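You operate a simulated robot arm through the tools that you are given. There is no shell and no other tool. Be economical: measure what you need, move in short steps, check, and stop when the job is done.

You are at the controls of a simulated two-armed robot. One attempt, no reset.

Task
Dry the orange spool in the dryer box at 65 degrees.
Fine: lid shut, press start, wait till it reads done; the spool stays inside.

The check looks at the end state, three seconds after you hand in, the way a careful person would. Anything else that was tipped, shoved, dropped, spilled or broken makes it a failure. A push-on lid holds only when it is set on centred and level and pressed home; a screw cap is set on level and turned clockwise until tight.

Robot
Two 7-joint arms with two-finger parallel grippers on one trunk, on a base that drives. Base frame: it is fixed to the floor where the robot stands at the start and does not move with it; the origin is under the middle of the robot, x ahead of it, y to its left, z up. Readings come in cm, degrees, newtons and seconds.
The left shoulder is at the start at [5, 16.8, 120.7], the right one opposite. With the tool pointing down near the work surface each hand reaches from about 16 to 66 cm from the robot's upright axis, wherever it stands, measured 20 degrees to its own side. Places, roughly: dryer box lid [50, 0, 110]; dryer button [40, -20, 110]; dryer dial [30, -20, 90]; inside the dryer box [50, 0, 90]. Payload 1.57 kg a hand.
The tool frame of a hand sits at the grasp point between the pads (the TCP): z along the fingers, y along the line on which they close. The tips reach 3 cm beyond it. Largest opening 8 cm; finger width 1.7, thickness 1.2; the body of the gripper, 4 by 8.2 cm, starts 8 cm behind the TCP.
Orientation is told as [roll, pitch, yaw] about the base's x, y, z axes, in that order, counted from this pose: with the fingers straight down and closing along the base's y, the tool's x points along the base's -x, its y along +y and its z along -z.

Tools
- The arms move only by the tool jog_arm. It takes "left_steps", "right_steps" or both (then of equal length, played together; a hand with none holds still); each is a list of rows, each a list of 7 numbers: the opening in per cent of the stroke, from 0 (shut) to 100 (fully open), then the shift along the tool's x, y, z in cm, then the turn, a rotation vector about the tool's x, y, z in degrees. In form: [[gripper, x, y, z, wx, wy, wz], ...]. A call has 1 to 12 rows; each row shifts and turns the commanded pose from where the row before left it, along the tool's axes as they then stand. A row lasts 0.2 s, in which the tool goes at most 5 cm and 8.6 degrees; a call with a longer step from one row to the next is refused whole, and so is a gripper value outside its range. Where a pose cannot be reached the arm comes as near as it can. A force on the tool above 40 N (or 10 N above the force at the start of the call, whichever is more), or a blocked arm, ends the call early, and 0.2 s more pass. Each finger travels about 4.5 cm/s and halts on what it meets, pressing with about 41 N; the grip force reading is that of the motor and also rises with nothing between the fingers. The clock runs only during rows and for 0.2 s after the last one: add rows that do not move to give the fingers time. It gives the time, the measured TCP pose, the force on the tool (base axes), the opening and the grip force at its end, in the units of the frame above (readings bear some noise), with the torque about the TCP (base axes, N m) and any sound that the robot's microphone picked up.
- Cameras (640 x 400 px; columns grow to the right, rows downward): "scene" is now at [11.71, -1.15, 139.98]; the picture's right is [-0.12, -0.99, 0.00], its down [-0.73, 0.09, -0.68] and it looks along [0.67, -0.08, -0.74] (base axes); focal length 249 px, centre (320, 200). "left" rides on the left gripper at [7.2, 0.7, -12.2] in its tool frame; the picture's right is [-0.09, 1.00, 0.00], its down [-0.84, -0.08, -0.54] and it looks along [-0.54, -0.05, 0.84] (tool axes); focal length 238 px, centre (320, 200). "right" rides on the right gripper at [7.2, -0.7, -12.2] in its tool frame; the picture's right is [0.09, 1.00, 0.00], its down [-0.84, 0.08, -0.54] and it looks along [-0.54, 0.05, 0.84] (tool axes); focal length 238 px, centre (320, 200). There is no depth. A picture from a camera that has moved, and an enlarged one, comes with that camera's place and axes in the base frame and with its lens.
- get_image(camera): a new picture of that camera. No time passes.
- move_column(by): slides the trunk up (or, below 0, down) by that many cm; the arms and the scene camera ride with it, the base frame stays. It gives what a move gives, with no picture.
- roll_base(legs): drives the robot by 1 to 6 legs, each [ahead, left, turn to the left] in cm, cm and degrees, along the robot's own axes; the way and the turn of a leg run together, so that a leg with both is an arc; at most 150 cm and 180 degrees a leg. The arms and the cameras ride along, it lands a little off, and it stops where it bumps. It gives what a move gives.
- aim_head(pan, tilt): turns the head with the scene camera to pan (to the left, within 80 degrees either way) and tilt (down, from -29 to 69), counted from straight ahead of the robot. It gives what a move gives.
- zoom(camera, box): a new picture of the part [left, top, right, bottom] of that camera's present view, enlarged. No time passes.
- sign_off(): hands the job in; it is judged then, once.

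Go step by step. Nothing tells you exact positions but the pictures and the camera data: compare them with the known pose of the tool, close in by small moves and look again before you grip or let go. The budget is 120 turns and 88 pictures, counting those below and the enlarged ones. Unless the task says otherwise, let go and move clear before handing in, and close with one line.

The tools are called after ">>>" by a JSON object that holds its "api" and its "payload". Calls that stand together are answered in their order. jog_arm: Moves the arms, as the interface text tells. Its arguments: {"type":"object","properties":{"left_steps":{"type":"array","items":{"type":"array","items":{"type":"number"}}},"right_steps":{"type":"array","items":{"type":"array","items":{"type":"number"}}}},"required":[]} The other tools are called the same way: move_column (by) slides the trunk up or down; roll_base (legs) drives the base; aim_head (pan, tilt) turns the head that bears the scene camera; get_image (camera) takes a picture; zoom (camera, box) takes an enlarged picture of a part of a camera's view; sign_off () hands the job in.

At the start:

```text
time: 0.0
left_tcp_pos: [39.89, 10.24, 115.05]
left_orientation: [-0.1, -0.1, 0.1]
left_wrist_force: [0.2, -0.2, 0.0]
left_torque: [-0.02, 0.0, -0.02]
left_finger_gap: 7.99
left_grasp_force: 0.1
right_tcp_pos: [42.48, -38.45, 99.89]
right_orientation: [0.0, 0.0, 0.0]
right_wrist_force: [1.1, 0.3, -0.7]
right_torque: [-0.02, 0.05, -0.03]
right_finger_gap: 7.99
right_grasp_force: 0.2
trunk travel left (down, up): [-37.5, 6.8]
robot x, y, heading: [0.04, -0.22, -0.0]
head pan, tilt: [-7.0, 47.4]
```

scene: 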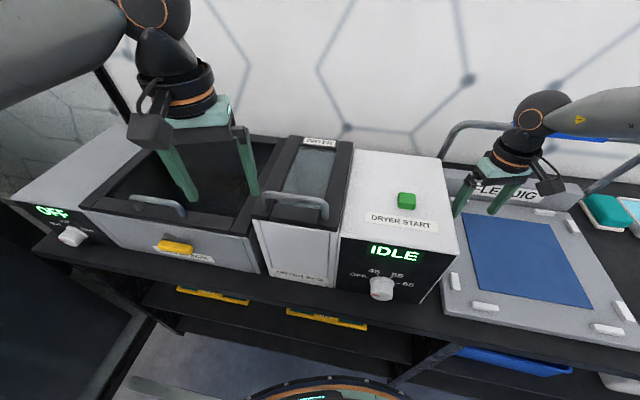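
right: 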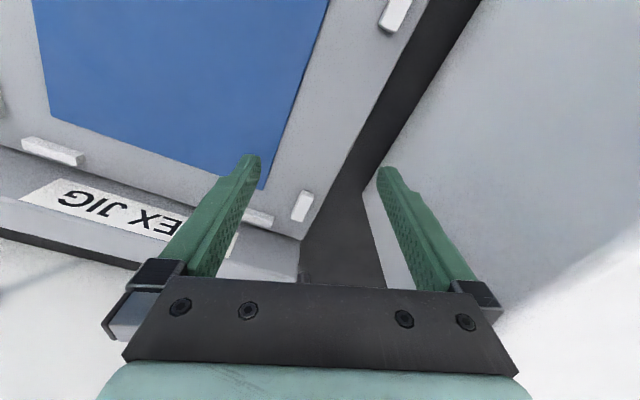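
left: 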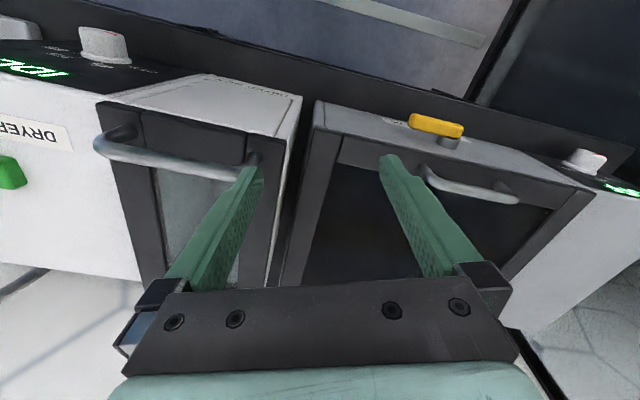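

I see the dryer box with a lid (handle at its near edge), the green start button and the dial in front. The orange spool isn't in view yet, so I'll look around.

>>> {"api": "zoom", "payload": {"camera": "scene", "box": [240, 120, 470, 310]}}

>>> {"api": "aim_head", "payload": {"pan": -60, "tilt": 40}}

>>> {"api": "get_image", "payload": {"camera": "scene"}}

>>> {"api": "aim_head", "payload": {"pan": 50, "tilt": 40}}

>>> {"api": "get_image", "payload": {"camera": "scene"}}

```text
2.11 times, centred on (355, 215) of scene
camera zoom: at [11.71, -1.15, 139.98], right [-0.12, -0.99, 0.0], down [-0.73, 0.09, -0.68], along [0.67, -0.08, -0.74], focal length 524 px, centre (246, 168)
```

zoom: 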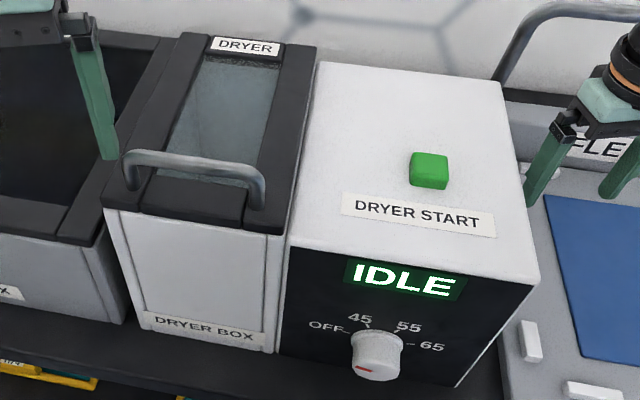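

```text
time: 1.2
left_tcp_pos: [39.8, 10.3, 115.07]
left_orientation: [0.0, 0.0, 0.2]
left_wrist_force: [0.5, 0.5, 0.4]
left_torque: [-0.01, 0.04, 0.04]
left_finger_gap: 8.03
left_grasp_force: 0.0
right_tcp_pos: [42.5, -38.43, 99.88]
right_orientation: [0.1, -0.1, -0.1]
right_wrist_force: [-0.3, 0.0, 1.0]
right_torque: [0.02, 0.03, 0.0]
right_finger_gap: 8.01
right_grasp_force: 0.0
trunk travel left (down, up): [-37.5, 6.8]
robot x, y, heading: [0.36, -0.3, 0.2]
head pan, tilt: [-60.0, 40.0]
```

```text
83 pictures are left
camera scene: at [8.1, -7.54, 141.04], right [-0.87, -0.5, 0.0], down [-0.32, 0.56, -0.77], along [0.38, -0.66, -0.64], focal length 249 px, centre (320, 200)
```

scene: 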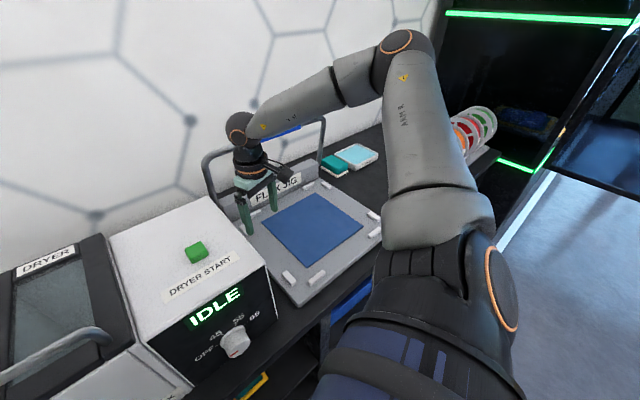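

```text
time: 3.1
left_tcp_pos: [39.87, 10.21, 115.01]
left_orientation: [-0.1, -0.1, 0.1]
left_wrist_force: [0.0, -0.5, -0.5]
left_torque: [0.01, -0.02, -0.01]
left_finger_gap: 8.0
left_grasp_force: 0.0
right_tcp_pos: [42.39, -38.48, 100.02]
right_orientation: [0.1, 0.0, 0.1]
right_wrist_force: [0.8, 0.8, 0.3]
right_torque: [0.0, -0.02, 0.01]
right_finger_gap: 7.99
right_grasp_force: 0.0
trunk travel left (down, up): [-37.5, 6.8]
robot x, y, heading: [-0.06, -0.3, 0.1]
head pan, tilt: [50.0, 40.0]
```

```text
82 pictures are left
camera scene: at [9.31, 6.33, 141.04], right [0.77, -0.64, 0.0], down [-0.41, -0.49, -0.77], along [0.49, 0.59, -0.64], focal length 249 px, centre (320, 200)
```

scene: 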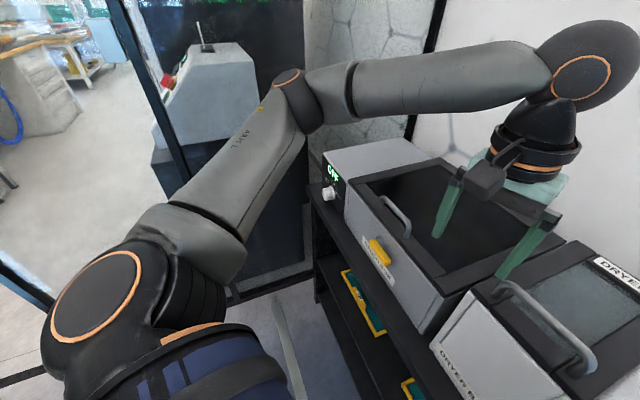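

The spools are on a rack at the far right end. I'll look closer at them.

>>> {"api": "aim_head", "payload": {"pan": -80, "tilt": 25}}

>>> {"api": "get_image", "payload": {"camera": "scene"}}

>>> {"api": "zoom", "payload": {"camera": "scene", "box": [240, 80, 480, 230]}}

```text
time: 5.2
left_tcp_pos: [39.88, 10.15, 115.04]
left_orientation: [0.0, 0.0, 0.0]
left_wrist_force: [0.4, -0.8, 0.4]
left_torque: [0.01, 0.0, -0.01]
left_finger_gap: 7.99
left_grasp_force: 0.2
right_tcp_pos: [42.48, -38.39, 99.89]
right_orientation: [0.0, 0.0, 0.1]
right_wrist_force: [-0.4, -0.1, 0.2]
right_torque: [0.0, -0.04, -0.02]
right_finger_gap: 7.99
right_grasp_force: 0.0
trunk travel left (down, up): [-37.5, 6.8]
robot x, y, heading: [0.07, 0.11, -0.1]
head pan, tilt: [-80.0, 25.0]
```

```text
81 pictures are left
camera scene: at [5.44, -9.25, 143.37], right [-0.98, -0.17, 0.0], down [-0.07, 0.42, -0.91], along [0.16, -0.89, -0.42], focal length 249 px, centre (320, 200)
```

scene: 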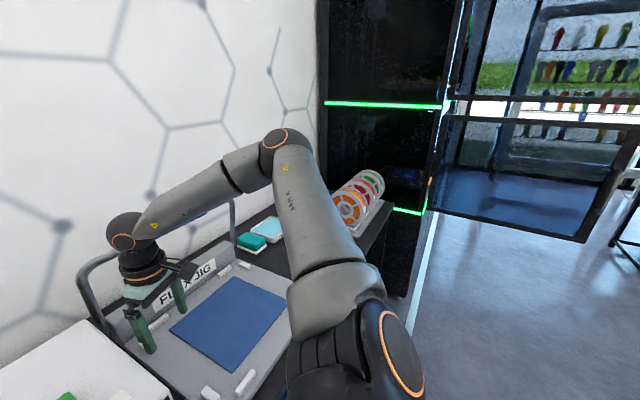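

```text
2.67 times, centred on (360, 155) of scene
camera zoom: at [5.44, -9.25, 143.37], right [-0.98, -0.17, 0.0], down [-0.07, 0.42, -0.91], along [0.16, -0.89, -0.42], focal length 664 px, centre (213, 320)
```

zoom: 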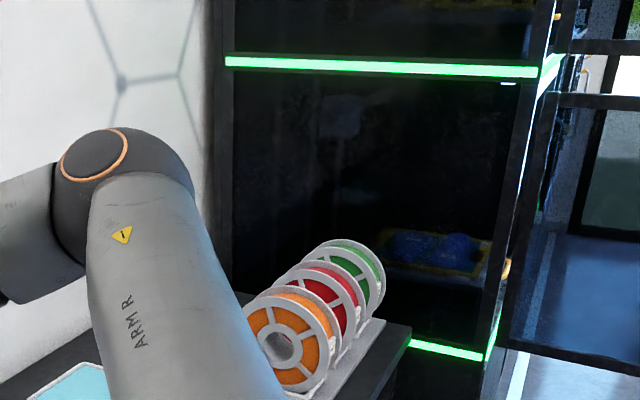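

The orange spool is on a rack about 100 cm to the right, on a bench that runs slanted (about -19°) to the base frame. I'll raise the trunk, back off, square up to the bench and look again.

>>> {"api": "move_column", "payload": {"by": 6.5}}

>>> {"api": "roll_base", "payload": {"legs": [[-25, 0, 0], [0, 0, -19]]}}

>>> {"api": "aim_head", "payload": {"pan": 0, "tilt": 38}}

>>> {"api": "get_image", "payload": {"camera": "scene"}}

```text
time: 6.2
left_tcp_pos: [39.89, 10.12, 121.44]
left_orientation: [-0.1, -0.1, 0.1]
left_wrist_force: [-0.4, 0.0, 1.1]
left_torque: [0.0, 0.0, -0.01]
left_finger_gap: 7.98
left_grasp_force: 0.0
right_tcp_pos: [42.48, -38.49, 106.51]
right_orientation: [0.1, 0.0, 0.0]
right_wrist_force: [-0.3, 0.4, 0.4]
right_torque: [-0.02, -0.01, 0.02]
right_finger_gap: 7.99
right_grasp_force: 0.0
trunk travel left (down, up): [-44.0, 0.3]
robot x, y, heading: [0.07, 0.1, -0.1]
head pan, tilt: [-80.0, 25.0]
```

```text
time: 9.1
left_tcp_pos: [15.95, -3.18, 121.44]
left_orientation: [-0.1, 0.0, -18.7]
left_wrist_force: [0.4, -0.3, 0.1]
left_torque: [-0.01, 0.04, -0.02]
left_finger_gap: 7.99
left_grasp_force: 0.0
right_tcp_pos: [2.69, -50.1, 106.52]
right_orientation: [0.0, -0.1, -18.7]
right_wrist_force: [0.6, -0.5, 0.2]
right_torque: [0.04, 0.02, 0.02]
right_finger_gap: 7.98
right_grasp_force: 0.1
trunk travel left (down, up): [-44.0, 0.3]
robot x, y, heading: [-24.83, -0.01, -18.8]
head pan, tilt: [-80.0, 25.0]
```

```text
time: 10.6
left_tcp_pos: [15.98, -3.14, 121.62]
left_orientation: [-0.1, 0.0, -18.7]
left_wrist_force: [0.4, 1.2, 0.3]
left_torque: [0.0, -0.03, 0.0]
left_finger_gap: 8.0
left_grasp_force: 0.1
right_tcp_pos: [2.86, -50.08, 106.4]
right_orientation: [-0.1, 0.1, -18.8]
right_wrist_force: [-1.0, 0.2, -0.3]
right_torque: [0.04, -0.01, -0.01]
right_finger_gap: 7.99
right_grasp_force: 0.1
trunk travel left (down, up): [-44.0, 0.3]
robot x, y, heading: [-24.92, -0.13, -19.0]
head pan, tilt: [0.0, 38.0]
```

```text
79 pictures are left
camera scene: at [-13.15, -4.29, 147.84], right [-0.32, -0.95, 0.0], down [-0.58, 0.2, -0.79], along [0.75, -0.25, -0.62], focal length 249 px, centre (320, 200)
```

scene: 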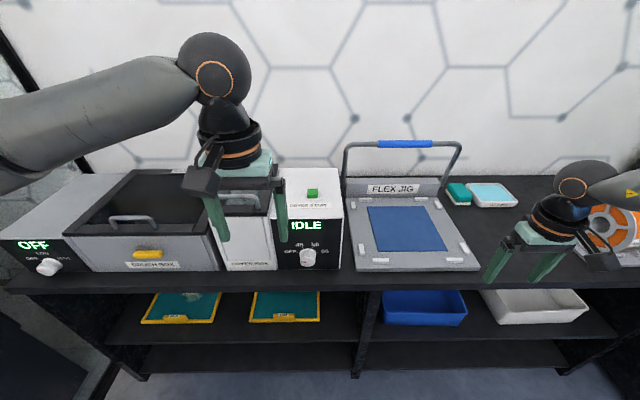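

The robot is now square to the bench. The right hand comes inward first, then I drive right along the bench towards the spool rack.

>>> {"api": "jog_arm", "payload": {"right_steps": [[100, 0, 4, 0, 0, 0, 0], [100, 0, 4, 0, 0, 0, 0], [100, 0, 4, 0, 0, 0, 0], [100, 0, 4, 0, 0, 0, 0]]}}

>>> {"api": "roll_base", "payload": {"legs": [[0, -72, 0]]}}

>>> {"api": "aim_head", "payload": {"pan": -10, "tilt": 35}}

>>> {"api": "get_image", "payload": {"camera": "scene"}}

>>> {"api": "get_image", "payload": {"camera": "right"}}

```text
time: 11.6
left_tcp_pos: [16.19, -3.16, 121.41]
left_orientation: [-0.1, 0.0, -18.7]
left_wrist_force: [0.4, 0.2, -0.8]
left_torque: [-0.07, 0.03, 0.0]
left_finger_gap: 7.97
left_grasp_force: 0.1
right_tcp_pos: [7.97, -34.92, 106.39]
right_orientation: [0.0, 0.0, -18.9]
right_wrist_force: [0.1, 0.0, 0.6]
right_torque: [-0.02, 0.01, 0.0]
right_finger_gap: 7.99
right_grasp_force: 0.1
trunk travel left (down, up): [-44.0, 0.3]
robot x, y, heading: [-24.82, -0.23, -18.7]
head pan, tilt: [0.0, 38.0]
```

```text
time: 15.6
left_tcp_pos: [-7.3, -71.5, 121.58]
left_orientation: [-0.2, 0.0, -18.8]
left_wrist_force: [-0.4, 0.2, -0.7]
left_torque: [0.02, 0.01, 0.03]
left_finger_gap: 8.01
left_grasp_force: 0.0
right_tcp_pos: [-15.51, -103.24, 106.32]
right_orientation: [0.0, 0.0, -19.0]
right_wrist_force: [0.0, -0.2, 0.8]
right_torque: [0.0, 0.0, -0.04]
right_finger_gap: 7.98
right_grasp_force: 0.1
trunk travel left (down, up): [-44.0, 0.3]
robot x, y, heading: [-47.97, -67.94, -19.3]
head pan, tilt: [0.0, 38.0]
```

```text
time: 16.3
left_tcp_pos: [-7.27, -71.5, 121.47]
left_orientation: [0.0, 0.1, -18.9]
left_wrist_force: [-0.1, 1.1, 0.1]
left_torque: [0.0, 0.01, 0.0]
left_finger_gap: 8.0
left_grasp_force: 0.0
right_tcp_pos: [-15.54, -103.07, 106.32]
right_orientation: [-0.1, 0.0, -19.0]
right_wrist_force: [-0.7, -0.2, 0.0]
right_torque: [0.02, 0.04, 0.0]
right_finger_gap: 8.0
right_grasp_force: 0.1
trunk travel left (down, up): [-44.0, 0.3]
robot x, y, heading: [-48.39, -68.28, -19.2]
head pan, tilt: [-10.0, 35.0]
```

```text
78 pictures are left
camera scene: at [-36.99, -73.87, 148.3], right [-0.49, -0.87, 0.0], down [-0.5, 0.28, -0.82], along [0.72, -0.4, -0.57], focal length 249 px, centre (320, 200)
```

scene: 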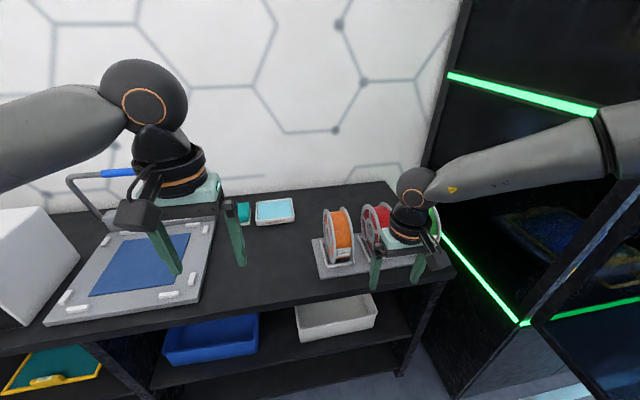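

```text
77 pictures are left
camera right: at [-22.49, -101.44, 118.51], right [0.24, 0.97, 0.0], down [0.82, -0.2, 0.54], along [0.53, -0.13, -0.84], focal length 238 px, centre (320, 200)
```

right: 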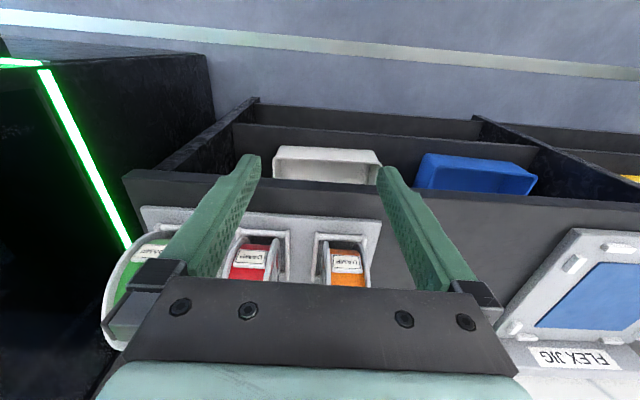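

>>> {"api": "zoom", "payload": {"camera": "scene", "box": [290, 180, 450, 290]}}

>>> {"api": "zoom", "payload": {"camera": "right", "box": [200, 190, 400, 315]}}

```text
3.64 times, centred on (370, 235) of scene
camera zoom: at [-36.99, -73.87, 148.3], right [-0.49, -0.87, 0.0], down [-0.5, 0.28, -0.82], along [0.72, -0.4, -0.57], focal length 906 px, centre (138, 73)
```

zoom: 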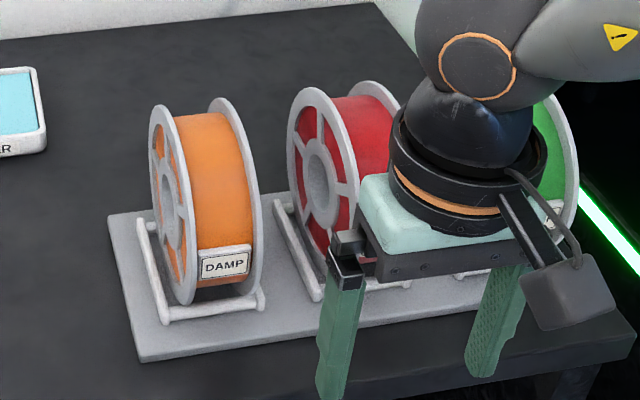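

```text
3.20 times, centred on (300, 252) of right
camera zoom: at [-22.49, -101.44, 118.51], right [0.24, 0.97, 0.0], down [0.82, -0.2, 0.54], along [0.53, -0.13, -0.84], focal length 763 px, centre (384, 32)
```

zoom: 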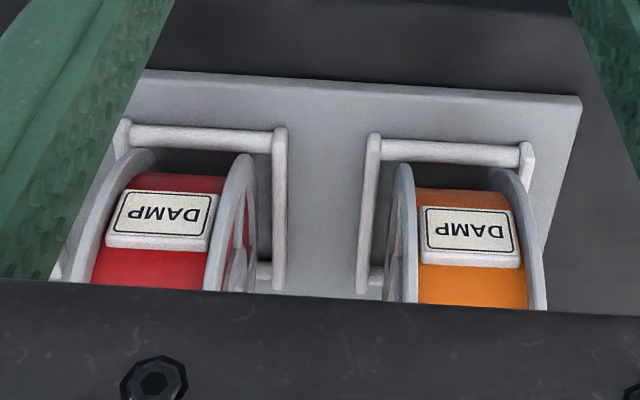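

The orange spool stands upright on its stand: axis along the bench, about 16 cm diameter, 5 cm thick, its top near z≈104. I'll lift the right hand, line it up sideways with the spool and drive ahead.

>>> {"api": "jog_arm", "payload": {"right_steps": [[100, 0, 3, -4, 0, 0, 0], [100, 0, 3, -4, 0, 0, 0]]}}

>>> {"api": "roll_base", "payload": {"legs": [[19, 0, 0]]}}

>>> {"api": "get_image", "payload": {"camera": "right"}}

>>> {"api": "aim_head", "payload": {"pan": -25, "tilt": 48}}

>>> {"api": "get_image", "payload": {"camera": "scene"}}

```text
time: 16.9
left_tcp_pos: [-7.25, -71.37, 121.5]
left_orientation: [-0.1, -0.1, -18.9]
left_wrist_force: [0.2, -0.2, 0.0]
left_torque: [0.0, 0.01, -0.03]
left_finger_gap: 8.0
left_grasp_force: 0.0
right_tcp_pos: [-13.51, -97.51, 114.39]
right_orientation: [0.0, -0.1, -19.0]
right_wrist_force: [0.0, -0.8, -0.5]
right_torque: [-0.02, -0.01, -0.01]
right_finger_gap: 8.0
right_grasp_force: 0.0
trunk travel left (down, up): [-44.0, 0.3]
robot x, y, heading: [-48.63, -67.63, -18.8]
head pan, tilt: [-10.0, 35.0]
```

```text
time: 18.4
left_tcp_pos: [10.71, -77.52, 121.42]
left_orientation: [-0.1, 0.0, -18.7]
left_wrist_force: [0.5, -1.0, 0.2]
left_torque: [0.02, 0.04, -0.03]
left_finger_gap: 8.01
left_grasp_force: 0.1
right_tcp_pos: [4.47, -103.59, 114.3]
right_orientation: [0.0, 0.0, -18.9]
right_wrist_force: [0.3, -0.1, -0.3]
right_torque: [0.02, 0.02, 0.0]
right_finger_gap: 8.01
right_grasp_force: 0.1
trunk travel left (down, up): [-44.0, 0.3]
robot x, y, heading: [-30.3, -74.45, -18.7]
head pan, tilt: [-10.0, 35.0]
```

```text
74 pictures are left
camera right: at [-2.46, -101.98, 126.54], right [0.24, 0.97, 0.0], down [0.82, -0.2, 0.54], along [0.53, -0.13, -0.84], focal length 238 px, centre (320, 200)
```

right: 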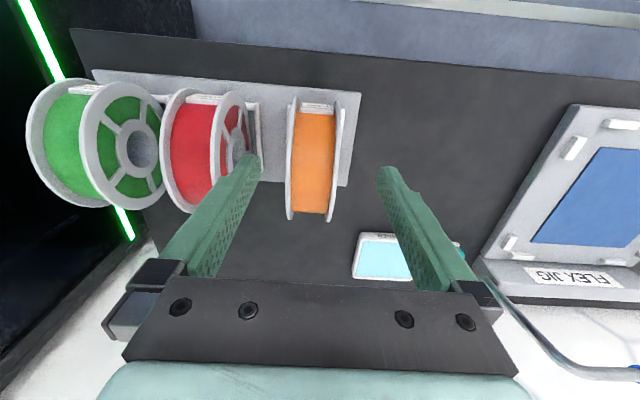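

```text
time: 19.2
left_tcp_pos: [10.72, -77.53, 121.54]
left_orientation: [-0.1, 0.0, -18.9]
left_wrist_force: [0.2, 0.1, -0.4]
left_torque: [0.03, 0.04, -0.01]
left_finger_gap: 8.01
left_grasp_force: 0.1
right_tcp_pos: [4.3, -103.69, 114.47]
right_orientation: [0.0, 0.0, -19.0]
right_wrist_force: [-0.1, 0.6, 0.1]
right_torque: [-0.01, -0.02, -0.01]
right_finger_gap: 8.0
right_grasp_force: 0.0
trunk travel left (down, up): [-44.0, 0.3]
robot x, y, heading: [-30.52, -74.15, -19.1]
head pan, tilt: [-25.0, 48.0]
```

```text
73 pictures are left
camera scene: at [-21.07, -81.23, 146.4], right [-0.69, -0.72, 0.0], down [-0.54, 0.51, -0.67], along [0.48, -0.46, -0.74], focal length 249 px, centre (320, 200)
```

scene: 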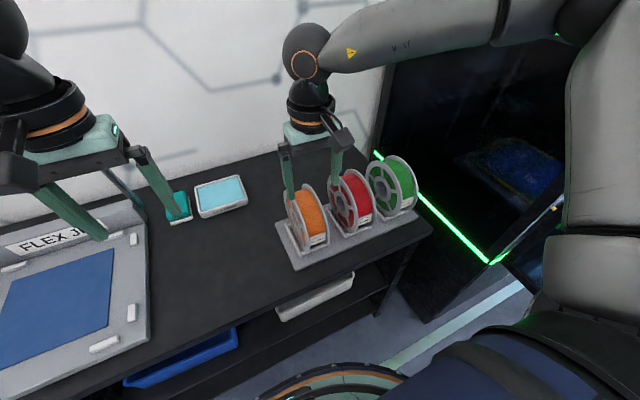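

From the wrist picture the spool top is 6.3 cm ahead of the hand and 0.5 cm to the right. I'll shift over it and look again.

>>> {"api": "jog_arm", "payload": {"right_steps": [[100, -3.2, -0.3, 0, 0, 0, 0], [100, -3.1, -0.2, 0, 0, 0, 0], [100, 0, 0, 3, 0, 0, 0], [100, 0, 0, 0, 0, 0, 0]]}}

>>> {"api": "get_image", "payload": {"camera": "right"}}

>>> {"api": "zoom", "payload": {"camera": "scene", "box": [220, 100, 440, 280]}}

```text
time: 20.2
left_tcp_pos: [10.64, -77.56, 121.56]
left_orientation: [-0.1, 0.1, -18.8]
left_wrist_force: [0.7, 0.1, 0.2]
left_torque: [-0.04, -0.02, 0.0]
left_finger_gap: 7.98
left_grasp_force: 0.0
right_tcp_pos: [9.79, -106.44, 111.36]
right_orientation: [0.1, -0.1, -18.9]
right_wrist_force: [0.5, 0.3, 0.5]
right_torque: [0.01, 0.03, -0.01]
right_finger_gap: 7.98
right_grasp_force: 0.0
right hand out of reach, approached as far as the arm can: row 3
trunk travel left (down, up): [-44.0, 0.3]
robot x, y, heading: [-30.69, -74.13, -18.8]
head pan, tilt: [-25.0, 48.0]
```

```text
72 pictures are left
camera right: at [2.8, -104.75, 123.6], right [0.24, 0.97, 0.0], down [0.82, -0.2, 0.54], along [0.53, -0.13, -0.84], focal length 238 px, centre (320, 200)
```

right: 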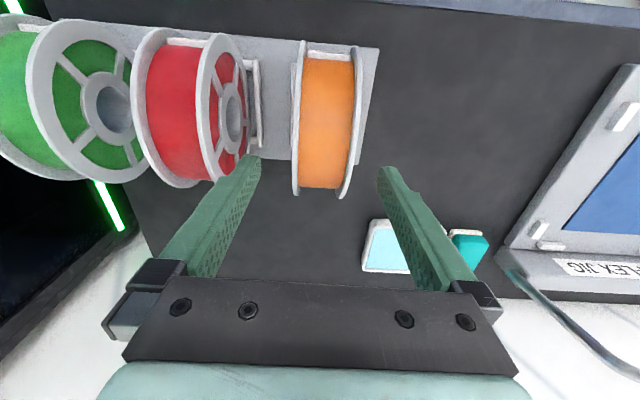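

```text
2.22 times, centred on (330, 190) of scene
camera zoom: at [-21.05, -81.24, 146.4], right [-0.69, -0.72, 0.0], down [-0.54, 0.52, -0.67], along [0.48, -0.46, -0.74], focal length 554 px, centre (298, 222)
```

zoom: 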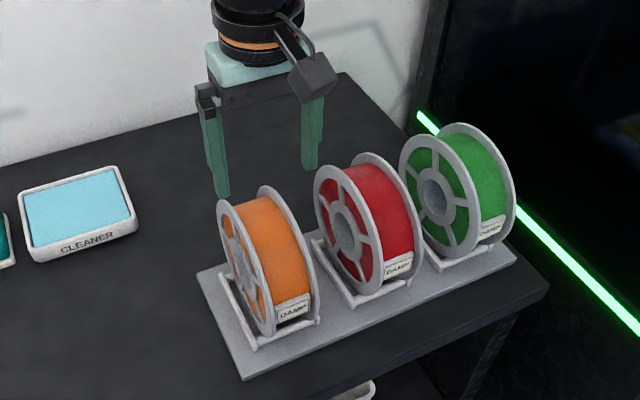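

The spool is nearly centred but the arm is near its reach limit. I'll drive 5 cm closer while keeping the hand high, then pull it back by the same amount.

>>> {"api": "roll_base", "payload": {"legs": [[5, 0, 0]]}}

>>> {"api": "jog_arm", "payload": {"right_steps": [[100, 4.3, 0.4, 0, 0, 0, 0], [100, 0, 0, 0, 0, 0, 0], [100, 0, 0, 0, 0, 0, 0]]}}

>>> {"api": "get_image", "payload": {"camera": "right"}}

```text
time: 21.1
left_tcp_pos: [15.46, -79.23, 121.48]
left_orientation: [-0.1, -0.1, -18.8]
left_wrist_force: [0.4, -0.5, -0.1]
left_torque: [0.02, 0.0, 0.0]
left_finger_gap: 8.01
left_grasp_force: 0.1
right_tcp_pos: [14.56, -108.11, 111.43]
right_orientation: [0.0, -0.1, -18.9]
right_wrist_force: [0.0, -0.7, 1.0]
right_torque: [-0.02, 0.02, 0.0]
right_finger_gap: 8.02
right_grasp_force: 0.0
trunk travel left (down, up): [-44.0, 0.3]
robot x, y, heading: [-25.46, -76.19, -18.8]
head pan, tilt: [-25.0, 48.0]
```

```text
time: 21.9
left_tcp_pos: [15.22, -79.04, 121.66]
left_orientation: [-0.1, -0.1, -18.8]
left_wrist_force: [-0.7, 0.4, -0.1]
left_torque: [0.01, 0.01, 0.02]
left_finger_gap: 8.01
left_grasp_force: 0.1
right_tcp_pos: [10.52, -106.15, 111.49]
right_orientation: [0.0, -0.3, -18.9]
right_wrist_force: [0.1, -1.1, 0.5]
right_torque: [0.02, 0.02, 0.0]
right_finger_gap: 8.01
right_grasp_force: 0.0
trunk travel left (down, up): [-44.0, 0.3]
robot x, y, heading: [-25.41, -75.63, -18.9]
head pan, tilt: [-25.0, 48.0]
```

```text
70 pictures are left
camera right: at [3.53, -104.56, 123.66], right [0.24, 0.97, 0.0], down [0.81, -0.2, 0.54], along [0.53, -0.13, -0.84], focal length 238 px, centre (320, 200)
```

right: 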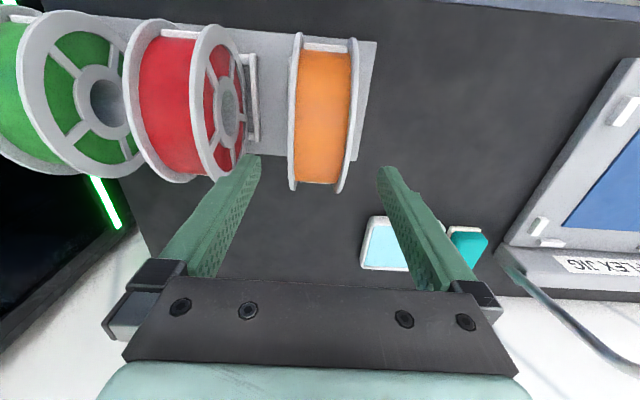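

The hand is now centred over the spool to within about 0.1 cm. I'll go down to straddle the rim and check before gripping.

>>> {"api": "jog_arm", "payload": {"right_steps": [[100, 0, 0.1, 2.5, 0, 0, 0], [100, 0, 0, 2.5, 0, 0, 0], [100, 0, 0, 1.5, 0, 0, 0], [100, 0, 0, 0, 0, 0, 0]]}}

>>> {"api": "get_image", "payload": {"camera": "right"}}

>>> {"api": "zoom", "payload": {"camera": "scene", "box": [220, 100, 440, 280]}}

```text
time: 22.9
left_tcp_pos: [15.41, -79.11, 121.5]
left_orientation: [0.0, 0.0, -18.9]
left_wrist_force: [0.9, 0.3, 0.1]
left_torque: [-0.01, -0.03, 0.02]
left_finger_gap: 8.0
left_grasp_force: 0.1
right_tcp_pos: [10.52, -106.14, 104.93]
right_orientation: [0.0, -0.3, -18.9]
right_wrist_force: [-0.5, -0.7, 0.6]
right_torque: [-0.01, 0.0, -0.03]
right_finger_gap: 8.0
right_grasp_force: 0.1
trunk travel left (down, up): [-44.0, 0.3]
robot x, y, heading: [-25.7, -75.73, -18.9]
head pan, tilt: [-25.0, 48.0]
```

```text
69 pictures are left
camera right: at [3.63, -104.43, 117.11], right [0.24, 0.97, 0.0], down [0.81, -0.2, 0.54], along [0.53, -0.13, -0.84], focal length 238 px, centre (320, 200)
```

right: 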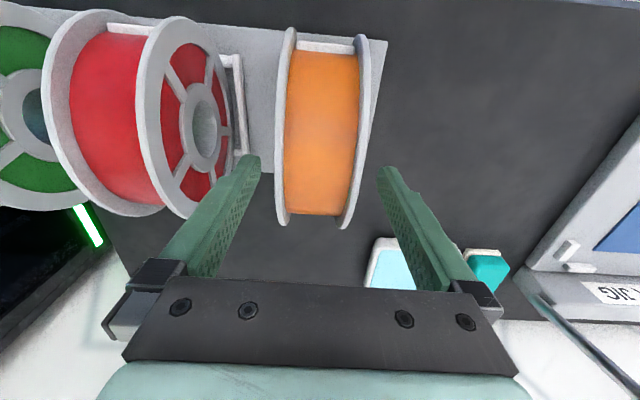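

```text
2.22 times, centred on (330, 190) of scene
camera zoom: at [-16.31, -82.86, 146.4], right [-0.69, -0.72, 0.0], down [-0.54, 0.52, -0.67], along [0.48, -0.46, -0.74], focal length 554 px, centre (298, 222)
```

zoom: 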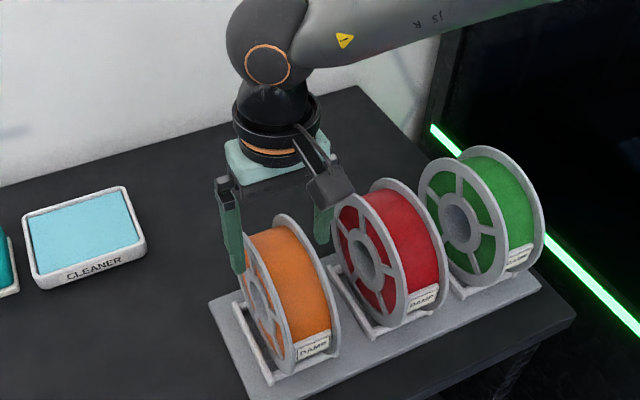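

The fingers straddle the rim. I'll go down 3.3 cm more, close, and test with a small lift.

>>> {"api": "jog_arm", "payload": {"right_steps": [[100, 0.2, 0, 1.8, 0, 0, 0], [100, 0, 0, 1.5, 0, 0, 0], [100, 0, 0, 0, 0, 0, 0], [0, 0, 0, 0, 0, 0, 0], [0, 0, 0, 0, 0, 0, 0], [0, 0, 0, 0, 0, 0, 0], [0, 0, 0, 0, 0, 0, 0]]}}

>>> {"api": "get_image", "payload": {"camera": "right"}}

```text
time: 24.6
left_tcp_pos: [15.33, -79.22, 121.53]
left_orientation: [-0.1, 0.0, -18.7]
left_wrist_force: [0.8, -1.6, 0.1]
left_torque: [0.01, 0.0, -0.01]
left_finger_gap: 8.0
left_grasp_force: 0.1
right_tcp_pos: [9.95, -106.36, 101.98]
right_orientation: [0.3, -0.2, -18.9]
right_wrist_force: [0.5, 2.1, -0.7]
right_torque: [0.19, -0.05, 0.04]
right_finger_gap: 5.8
right_grasp_force: 38.2
right hand out of reach, approached as far as the arm can: row 2
trunk travel left (down, up): [-44.0, 0.3]
robot x, y, heading: [-25.08, -75.81, -19.0]
head pan, tilt: [-25.0, 48.0]
```

```text
67 pictures are left
camera right: at [2.97, -104.74, 114.11], right [0.24, 0.97, 0.0], down [0.81, -0.2, 0.55], along [0.53, -0.13, -0.84], focal length 238 px, centre (320, 200)
```

right: 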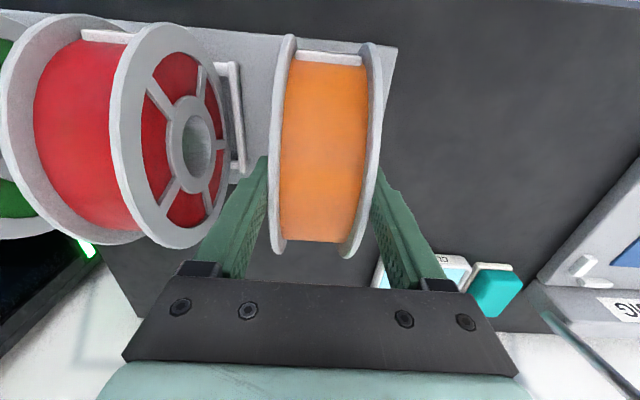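

The spool is gripped (5.8 cm thick). I'll lift it gently with the arm.

>>> {"api": "jog_arm", "payload": {"right_steps": [[0, 0, 0, -1, 0, 0, 0], [0, 0, 0, -2, 0, 0, 0], [0, 0, 0, -2, 0, 0, 0], [0, 0, 0, -2, 0, 0, 0]]}}

>>> {"api": "zoom", "payload": {"camera": "scene", "box": [220, 80, 440, 280]}}

>>> {"api": "get_image", "payload": {"camera": "right"}}

```text
time: 25.6
left_tcp_pos: [15.31, -79.15, 121.53]
left_orientation: [-0.1, 0.0, -18.8]
left_wrist_force: [-1.1, 0.3, -0.7]
left_torque: [0.01, -0.01, -0.01]
left_finger_gap: 8.0
left_grasp_force: 0.2
right_tcp_pos: [10.01, -106.58, 109.03]
right_orientation: [0.1, -0.1, -18.9]
right_wrist_force: [-0.3, -0.4, -6.6]
right_torque: [0.01, 0.04, 0.0]
right_finger_gap: 5.79
right_grasp_force: 41.0
trunk travel left (down, up): [-44.0, 0.3]
robot x, y, heading: [-25.55, -75.7, -18.9]
head pan, tilt: [-25.0, 48.0]
```

```text
2.00 times, centred on (330, 180) of scene
camera zoom: at [-16.28, -82.88, 146.39], right [-0.69, -0.72, 0.0], down [-0.54, 0.52, -0.67], along [0.48, -0.46, -0.74], focal length 498 px, centre (300, 240)
```

zoom: 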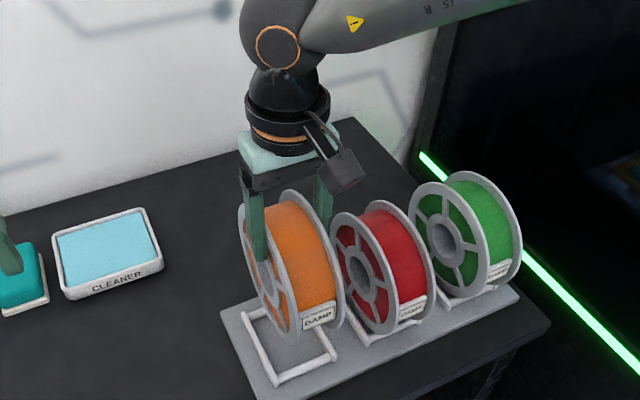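

```text
65 pictures are left
camera right: at [3.03, -104.8, 121.11], right [0.24, 0.97, 0.0], down [0.82, -0.2, 0.54], along [0.53, -0.13, -0.84], focal length 238 px, centre (320, 200)
```

right: 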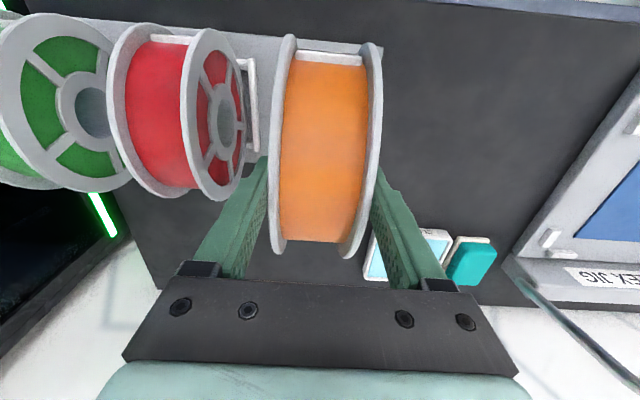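

The lift worked (weight about 0.65 kg). I'll raise it higher, back off and drive left back to the dryer.

>>> {"api": "jog_arm", "payload": {"right_steps": [[0, 0, 0, -3, 0, 0, 0], [0, 0, 0, -3, 0, 0, 0], [0, 0, 0, -3, 0, 0, 0], [0, 0, 0, -3, 0, 0, 0], [0, 0, 0, 0, 0, 0, 0]]}}

>>> {"api": "roll_base", "payload": {"legs": [[-25, 0, 0], [0, 90, 0]]}}

>>> {"api": "aim_head", "payload": {"pan": 0, "tilt": 45}}

>>> {"api": "get_image", "payload": {"camera": "scene"}}

```text
time: 26.8
left_tcp_pos: [15.4, -79.2, 121.48]
left_orientation: [-0.1, 0.0, -18.8]
left_wrist_force: [0.4, 0.2, 0.0]
left_torque: [-0.02, 0.01, 0.0]
left_finger_gap: 8.0
left_grasp_force: 0.0
right_tcp_pos: [10.05, -106.46, 120.85]
right_orientation: [0.1, 0.0, -18.9]
right_wrist_force: [-0.6, 0.7, -6.7]
right_torque: [0.02, 0.06, 0.0]
right_finger_gap: 5.79
right_grasp_force: 40.6
trunk travel left (down, up): [-44.0, 0.3]
robot x, y, heading: [-25.83, -75.9, -18.7]
head pan, tilt: [-25.0, 48.0]
```

```text
time: 32.9
left_tcp_pos: [21.48, 14.22, 121.45]
left_orientation: [-0.2, 0.1, -19.3]
left_wrist_force: [0.1, 0.1, -1.0]
left_torque: [-0.02, -0.02, 0.0]
left_finger_gap: 7.99
left_grasp_force: 0.1
right_tcp_pos: [15.65, -12.95, 120.98]
right_orientation: [0.2, -0.1, -19.3]
right_wrist_force: [-0.7, 0.9, -5.3]
right_torque: [-0.03, 0.06, 0.01]
right_finger_gap: 5.79
right_grasp_force: 40.4
trunk travel left (down, up): [-44.0, 0.3]
robot x, y, heading: [-19.67, 18.17, -19.3]
head pan, tilt: [-25.0, 48.0]
```

```text
time: 33.8
left_tcp_pos: [21.65, 14.19, 121.54]
left_orientation: [-0.1, 0.0, -19.3]
left_wrist_force: [0.0, 0.3, 0.6]
left_torque: [0.02, 0.0, -0.01]
left_finger_gap: 8.0
left_grasp_force: 0.1
right_tcp_pos: [15.84, -12.94, 120.91]
right_orientation: [0.1, -0.2, -19.3]
right_wrist_force: [0.6, 0.0, -6.3]
right_torque: [0.03, 0.06, -0.02]
right_finger_gap: 5.79
right_grasp_force: 41.8
trunk travel left (down, up): [-44.0, 0.3]
robot x, y, heading: [-19.15, 18.15, -19.4]
head pan, tilt: [0.0, 45.0]
```

```text
64 pictures are left
camera scene: at [-8.19, 13.52, 146.81], right [-0.33, -0.94, 0.0], down [-0.67, 0.23, -0.71], along [0.67, -0.23, -0.71], focal length 249 px, centre (320, 200)
```

scene: 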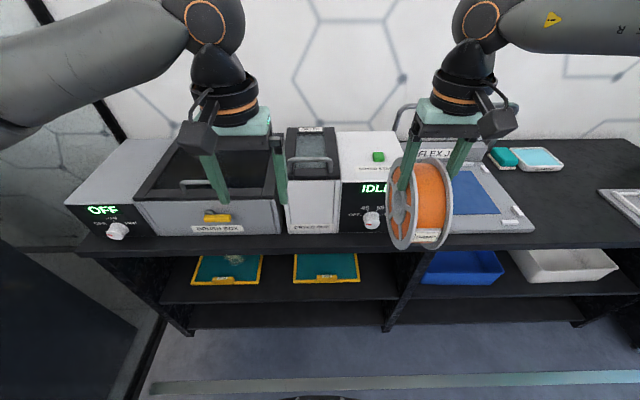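

>>> {"api": "zoom", "payload": {"camera": "scene", "box": [270, 120, 410, 240]}}

>>> {"api": "get_image", "payload": {"camera": "left"}}

```text
3.33 times, centred on (340, 180) of scene
camera zoom: at [-8.19, 13.52, 146.81], right [-0.33, -0.94, 0.0], down [-0.67, 0.23, -0.71], along [0.67, -0.23, -0.71], focal length 830 px, centre (253, 267)
```

zoom: 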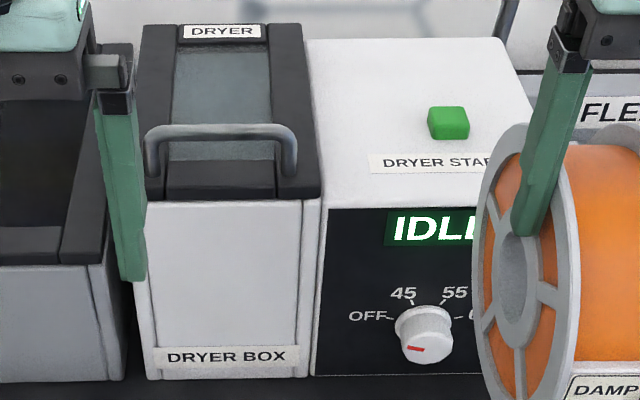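

```text
62 pictures are left
camera left: at [15.03, 17.2, 133.67], right [0.42, 0.91, 0.0], down [0.76, -0.35, 0.54], along [0.49, -0.23, -0.84], focal length 238 px, centre (320, 200)
```

left: 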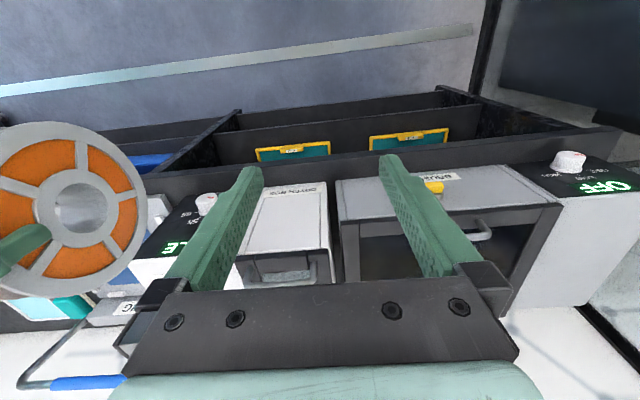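

I take the lid handle bar to be at u≈35 (forward along the bench), v≈12, z≈112.7, and the hinge at the back (u≈54). I'll tuck the spool back and right, and turn the left hand to point forward with its fingers closing vertically, so it can follow the lid's arc.

>>> {"api": "jog_arm", "payload": {"right_steps": [[0, 2, -1, -0.5, 0, 0, 0], [0, 2, -1, -0.5, 0, 0, 0], [0, 2, -1, -0.5, 0, 0, 0], [0, 2, -1, -0.5, 0, 0, 0], [0, 2, -1, -0.5, 0, 0, 0], [0, 2, -1, -0.5, 0, 0, 0], [0, 0, -1, 0, 0, 0, 0], [0, 0, -1, 0, 0, 0, 0], [0, 0, 0, 0, 0, 0, 0], [0, 0, 0, 0, 0, 0, 0], [0, 0, 0, 0, 0, 0, 0]], "left_steps": [[100, 0, 0, 0, 0, 0, 8.2], [100, 0, 0, 0, 0, 0, 8.2], [100, 0, 0, 0, 0, 0, 8.2], [100, 0, 0, 0, 0, 0, 8.2], [100, 0, 0, 0, 0, 0, 8.2], [100, 0, 0, 0, 0, 0, 8.2], [100, 0, 0, 0, 0, 0, 8.2], [100, 0, 0, 0, 0, 0, 8.2], [100, 0, 0, 0, 0, 0, 8.2], [100, 0, 0, 0, 0, 0, 8.2], [100, 0, 0, 0, 0, 0, 8]]}}

>>> {"api": "jog_arm", "payload": {"left_steps": [[100, 0, 0, 0, -8.2, 0, 0], [100, 0, 0, 0, -8.2, 0, 0], [100, 0, 0, 0, -8.2, 0, 0], [100, 0, 0, 0, -8.2, 0, 0], [100, 0, 0, 0, -8.2, 0, 0], [100, 0, 0, 0, -8.2, 0, 0], [100, 0, 0, 0, -8.2, 0, 0], [100, 0, 0, 0, -8.2, 0, 0], [100, 0, 0, 0, 0, 0, 0]]}}

>>> {"api": "get_image", "payload": {"camera": "scene"}}

```text
time: 36.2
left_tcp_pos: [21.45, 14.16, 121.64]
left_orientation: [0.0, -0.1, -109.4]
left_wrist_force: [0.9, -0.1, 0.4]
left_torque: [-0.03, 0.02, 0.03]
left_finger_gap: 8.0
left_grasp_force: 0.1
right_tcp_pos: [1.84, -16.63, 123.89]
right_orientation: [0.1, -0.2, -19.3]
right_wrist_force: [0.0, 0.0, -6.3]
right_torque: [0.01, 0.06, 0.03]
right_finger_gap: 5.8
right_grasp_force: 40.9
trunk travel left (down, up): [-44.0, 0.3]
robot x, y, heading: [-20.01, 17.93, -19.6]
head pan, tilt: [0.0, 45.0]
```

```text
time: 38.2
left_tcp_pos: [22.02, 13.29, 121.63]
left_orientation: [65.6, -0.1, -109.3]
left_wrist_force: [-0.1, -0.1, 0.7]
left_torque: [-0.01, -0.04, -0.02]
left_finger_gap: 8.02
left_grasp_force: 0.1
left hand out of reach, approached as far as the arm can: row 8
right_tcp_pos: [1.89, -16.57, 123.92]
right_orientation: [0.1, -0.1, -19.3]
right_wrist_force: [-0.2, 0.1, -7.0]
right_torque: [0.0, 0.05, 0.0]
right_finger_gap: 5.82
right_grasp_force: 41.2
trunk travel left (down, up): [-44.0, 0.3]
robot x, y, heading: [-19.33, 17.89, -19.2]
head pan, tilt: [0.0, 45.0]
```

```text
61 pictures are left
camera scene: at [-8.21, 13.55, 146.81], right [-0.33, -0.94, 0.0], down [-0.67, 0.23, -0.71], along [0.67, -0.23, -0.71], focal length 249 px, centre (320, 200)
```

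scene: 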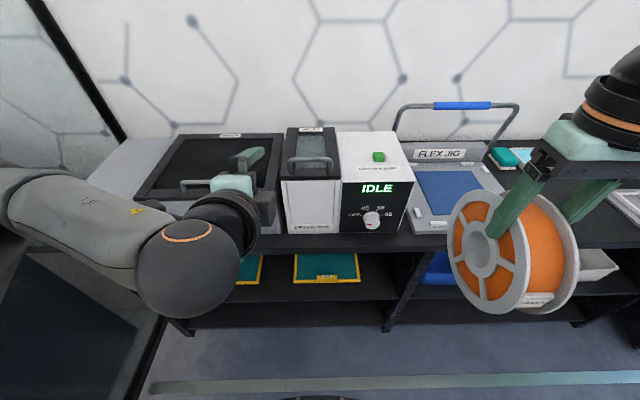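

The pitch reached 65°, which is enough. Now I drive 16 cm ahead and 5 cm right so the left hand is just in front of and above the handle.

>>> {"api": "jog_arm", "payload": {"left_steps": [[50, 0, 0, 0, 0, 0, 0], [50, 0, 0, 0, 0, 0, 0], [50, 0, 0, 0, 0, 0, 0]]}}

>>> {"api": "roll_base", "payload": {"legs": [[0, -5, 0], [14, 0, 0]]}}

>>> {"api": "get_image", "payload": {"camera": "scene"}}

>>> {"api": "get_image", "payload": {"camera": "left"}}

```text
time: 39.0
left_tcp_pos: [22.07, 13.19, 121.73]
left_orientation: [65.7, 0.1, -109.2]
left_wrist_force: [-0.4, 0.0, -0.1]
left_torque: [0.0, 0.0, 0.0]
left_finger_gap: 4.0
left_grasp_force: 0.0
right_tcp_pos: [1.77, -16.63, 123.95]
right_orientation: [0.0, -0.1, -19.3]
right_wrist_force: [-0.3, 0.8, -5.9]
right_torque: [0.03, 0.06, 0.05]
right_finger_gap: 5.8
right_grasp_force: 41.2
trunk travel left (down, up): [-44.0, 0.3]
robot x, y, heading: [-19.32, 18.03, -19.2]
head pan, tilt: [0.0, 45.0]
```

```text
time: 40.9
left_tcp_pos: [33.46, 3.76, 121.67]
left_orientation: [65.5, 0.0, -109.4]
left_wrist_force: [-0.1, 0.3, -0.3]
left_torque: [-0.01, 0.01, 0.01]
left_finger_gap: 4.04
left_grasp_force: 0.1
right_tcp_pos: [13.08, -26.0, 123.91]
right_orientation: [0.2, 0.1, -19.4]
right_wrist_force: [1.2, -1.2, -5.9]
right_torque: [0.0, 0.06, -0.03]
right_finger_gap: 5.82
right_grasp_force: 40.7
trunk travel left (down, up): [-44.0, 0.3]
robot x, y, heading: [-8.55, 8.44, -19.4]
head pan, tilt: [0.0, 45.0]
```

```text
60 pictures are left
camera scene: at [3.24, 4.15, 146.8], right [-0.33, -0.94, 0.0], down [-0.67, 0.24, -0.71], along [0.67, -0.24, -0.71], focal length 249 px, centre (320, 200)
```

scene: 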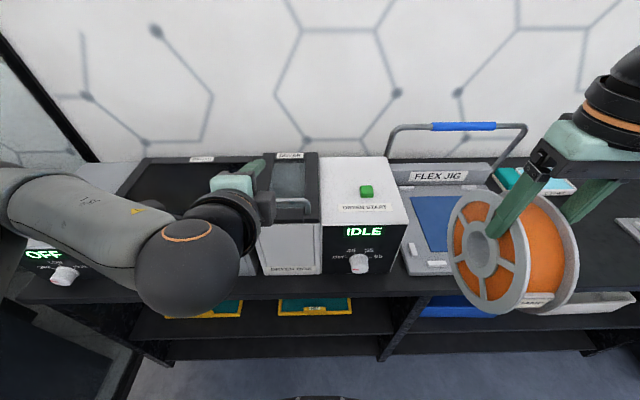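

```text
59 pictures are left
camera left: at [25.8, 14.11, 127.26], right [0.36, -0.22, 0.91], down [-0.77, -0.62, 0.15], along [0.52, -0.76, -0.39], focal length 238 px, centre (320, 200)
```

left: 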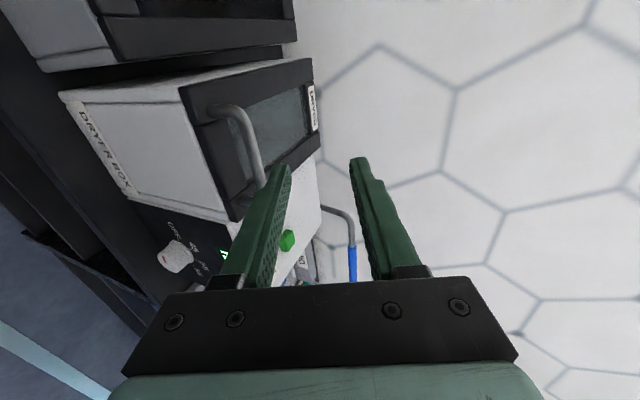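

The wrist picture confirms the handle bar at u≈35.2, z≈112.7, running v≈7–17. I'll drop the left hand to a pre-approach in front of the bar with the fingers narrowed.

>>> {"api": "jog_arm", "payload": {"left_steps": [[33, -0.8, -1.9, 0.6, 0, 0, 0], [33, -0.8, -1.9, 0.6, 0, 0, 0], [33, 0, -1.8, 0.5, 0, 0, 0], [33, 0, 0, 0, 0, 0, 0], [33, 0, 0, 0, 0, 0, 0]]}}

>>> {"api": "get_image", "payload": {"camera": "left"}}

>>> {"api": "zoom", "payload": {"camera": "scene", "box": [200, 130, 360, 250]}}

```text
time: 42.1
left_tcp_pos: [32.1, 2.67, 115.8]
left_orientation: [65.6, -0.2, -109.3]
left_wrist_force: [-0.1, 0.5, 0.0]
left_torque: [0.01, 0.04, 0.01]
left_finger_gap: 2.66
left_grasp_force: 0.0
right_tcp_pos: [13.03, -25.98, 123.95]
right_orientation: [0.1, -0.1, -19.4]
right_wrist_force: [-0.5, -0.2, -6.4]
right_torque: [-0.02, 0.08, -0.02]
right_finger_gap: 5.77
right_grasp_force: 41.4
trunk travel left (down, up): [-44.0, 0.3]
robot x, y, heading: [-8.34, 8.77, -19.5]
head pan, tilt: [0.0, 45.0]
```

```text
58 pictures are left
camera left: at [24.46, 12.89, 121.54], right [0.36, -0.22, 0.91], down [-0.77, -0.62, 0.15], along [0.52, -0.76, -0.39], focal length 238 px, centre (320, 200)
```

left: 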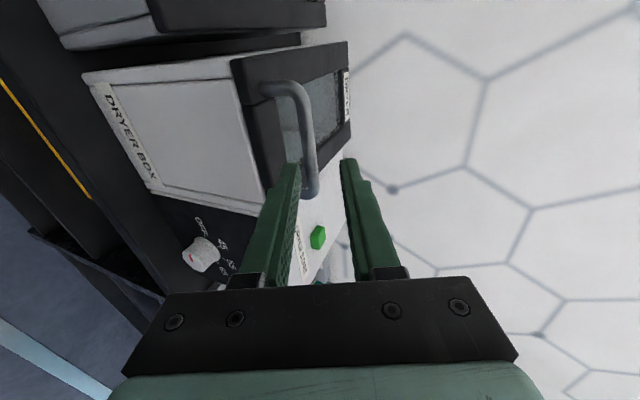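

```text
3.33 times, centred on (280, 190) of scene
camera zoom: at [3.15, 4.21, 146.81], right [-0.33, -0.94, 0.0], down [-0.67, 0.24, -0.71], along [0.67, -0.24, -0.71], focal length 830 px, centre (453, 233)
```

zoom: 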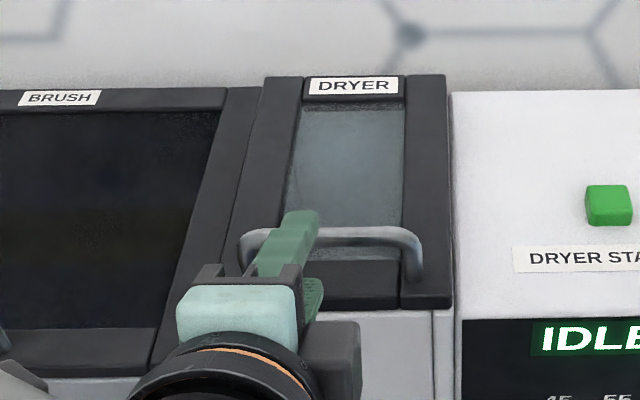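

The bar is lined up between the fingers, a bit near the lower one. I'll shift down 0.3 cm and advance 5 cm.

>>> {"api": "jog_arm", "payload": {"left_steps": [[33, 0, -0.3, 1, 0, 0, 0], [33, 0, 0, 2, 0, 0, 0], [33, 0, 0, 2, 0, 0, 0], [33, 0, 0, 0, 0, 0, 0]]}}

>>> {"api": "get_image", "payload": {"camera": "left"}}

```text
time: 43.1
left_tcp_pos: [36.23, 1.14, 113.45]
left_orientation: [65.7, 0.0, -109.4]
left_wrist_force: [-0.5, -0.5, -0.8]
left_torque: [-0.01, 0.0, 0.01]
left_finger_gap: 2.7
left_grasp_force: 0.1
right_tcp_pos: [13.05, -25.85, 124.02]
right_orientation: [0.1, -0.1, -19.5]
right_wrist_force: [-0.3, -0.6, -6.2]
right_torque: [0.01, 0.04, 0.02]
right_finger_gap: 5.82
right_grasp_force: 41.4
trunk travel left (down, up): [-44.0, 0.3]
robot x, y, heading: [-8.01, 8.32, -19.2]
head pan, tilt: [0.0, 45.0]
```

```text
56 pictures are left
camera left: at [28.59, 11.43, 119.18], right [0.36, -0.22, 0.91], down [-0.77, -0.62, 0.15], along [0.52, -0.76, -0.39], focal length 238 px, centre (320, 200)
```

left: 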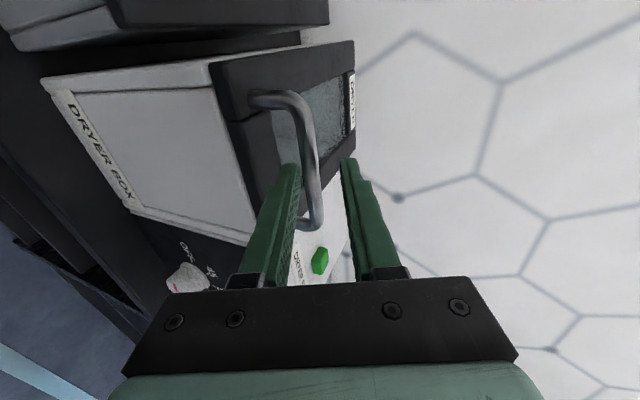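

The bar sits between the fingers. I'll narrow them to cage it loosely, then start lifting along the hinge arc and check.

>>> {"api": "jog_arm", "payload": {"left_steps": [[24, 0, 0, 0, 0, 0, 0], [24, 0, 0, 0, 0, 0, 0], [24, 0, 1.474, -0.2, 4, 0, 0], [24, 0, 1.474, -0.2, 4, 0, 0], [24, 0, 1.474, -0.2, 4, 0, 0], [24, 0, 1.474, -0.2, 4, 0, 0], [24, 0, 1.474, -0.2, 4, 0, 0], [24, 0, 1.474, -0.2, 4, 0, 0]]}}

>>> {"api": "get_image", "payload": {"camera": "left"}}

>>> {"api": "get_image", "payload": {"camera": "scene"}}

```text
time: 44.9
left_tcp_pos: [40.08, -0.24, 121.57]
left_orientation: [41.5, 0.0, -109.4]
left_wrist_force: [-2.7, -0.2, -1.3]
left_torque: [0.04, 0.07, 0.01]
left_finger_gap: 2.16
left_grasp_force: 1.2
right_tcp_pos: [13.08, -25.9, 123.89]
right_orientation: [0.2, 0.0, -19.4]
right_wrist_force: [0.6, -1.2, -6.8]
right_torque: [-0.04, 0.07, 0.02]
right_finger_gap: 5.77
right_grasp_force: 41.2
trunk travel left (down, up): [-44.0, 0.3]
robot x, y, heading: [-8.43, 8.36, -19.5]
head pan, tilt: [0.0, 45.0]
```

```text
55 pictures are left
camera left: at [35.45, 9.06, 131.06], right [0.67, -0.33, 0.66], down [-0.67, -0.65, 0.35], along [0.31, -0.68, -0.66], focal length 238 px, centre (320, 200)
```

left: 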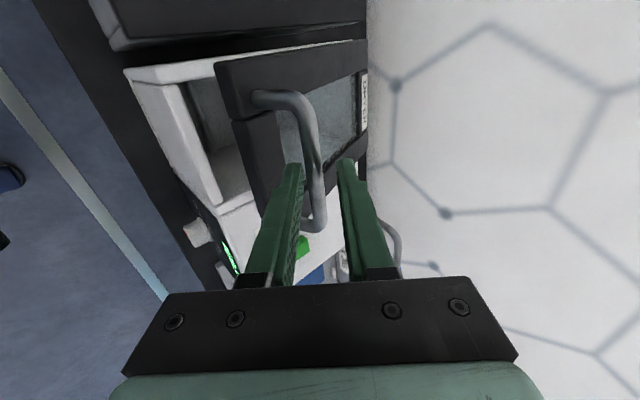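

```text
54 pictures are left
camera scene: at [3.12, 4.21, 146.81], right [-0.33, -0.94, 0.0], down [-0.67, 0.24, -0.71], along [0.67, -0.24, -0.71], focal length 249 px, centre (320, 200)
```

scene: 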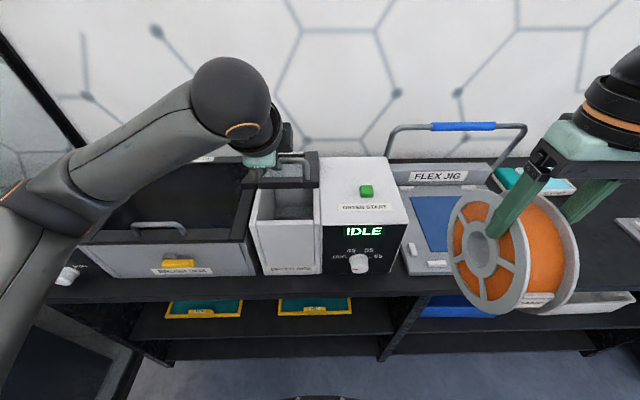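

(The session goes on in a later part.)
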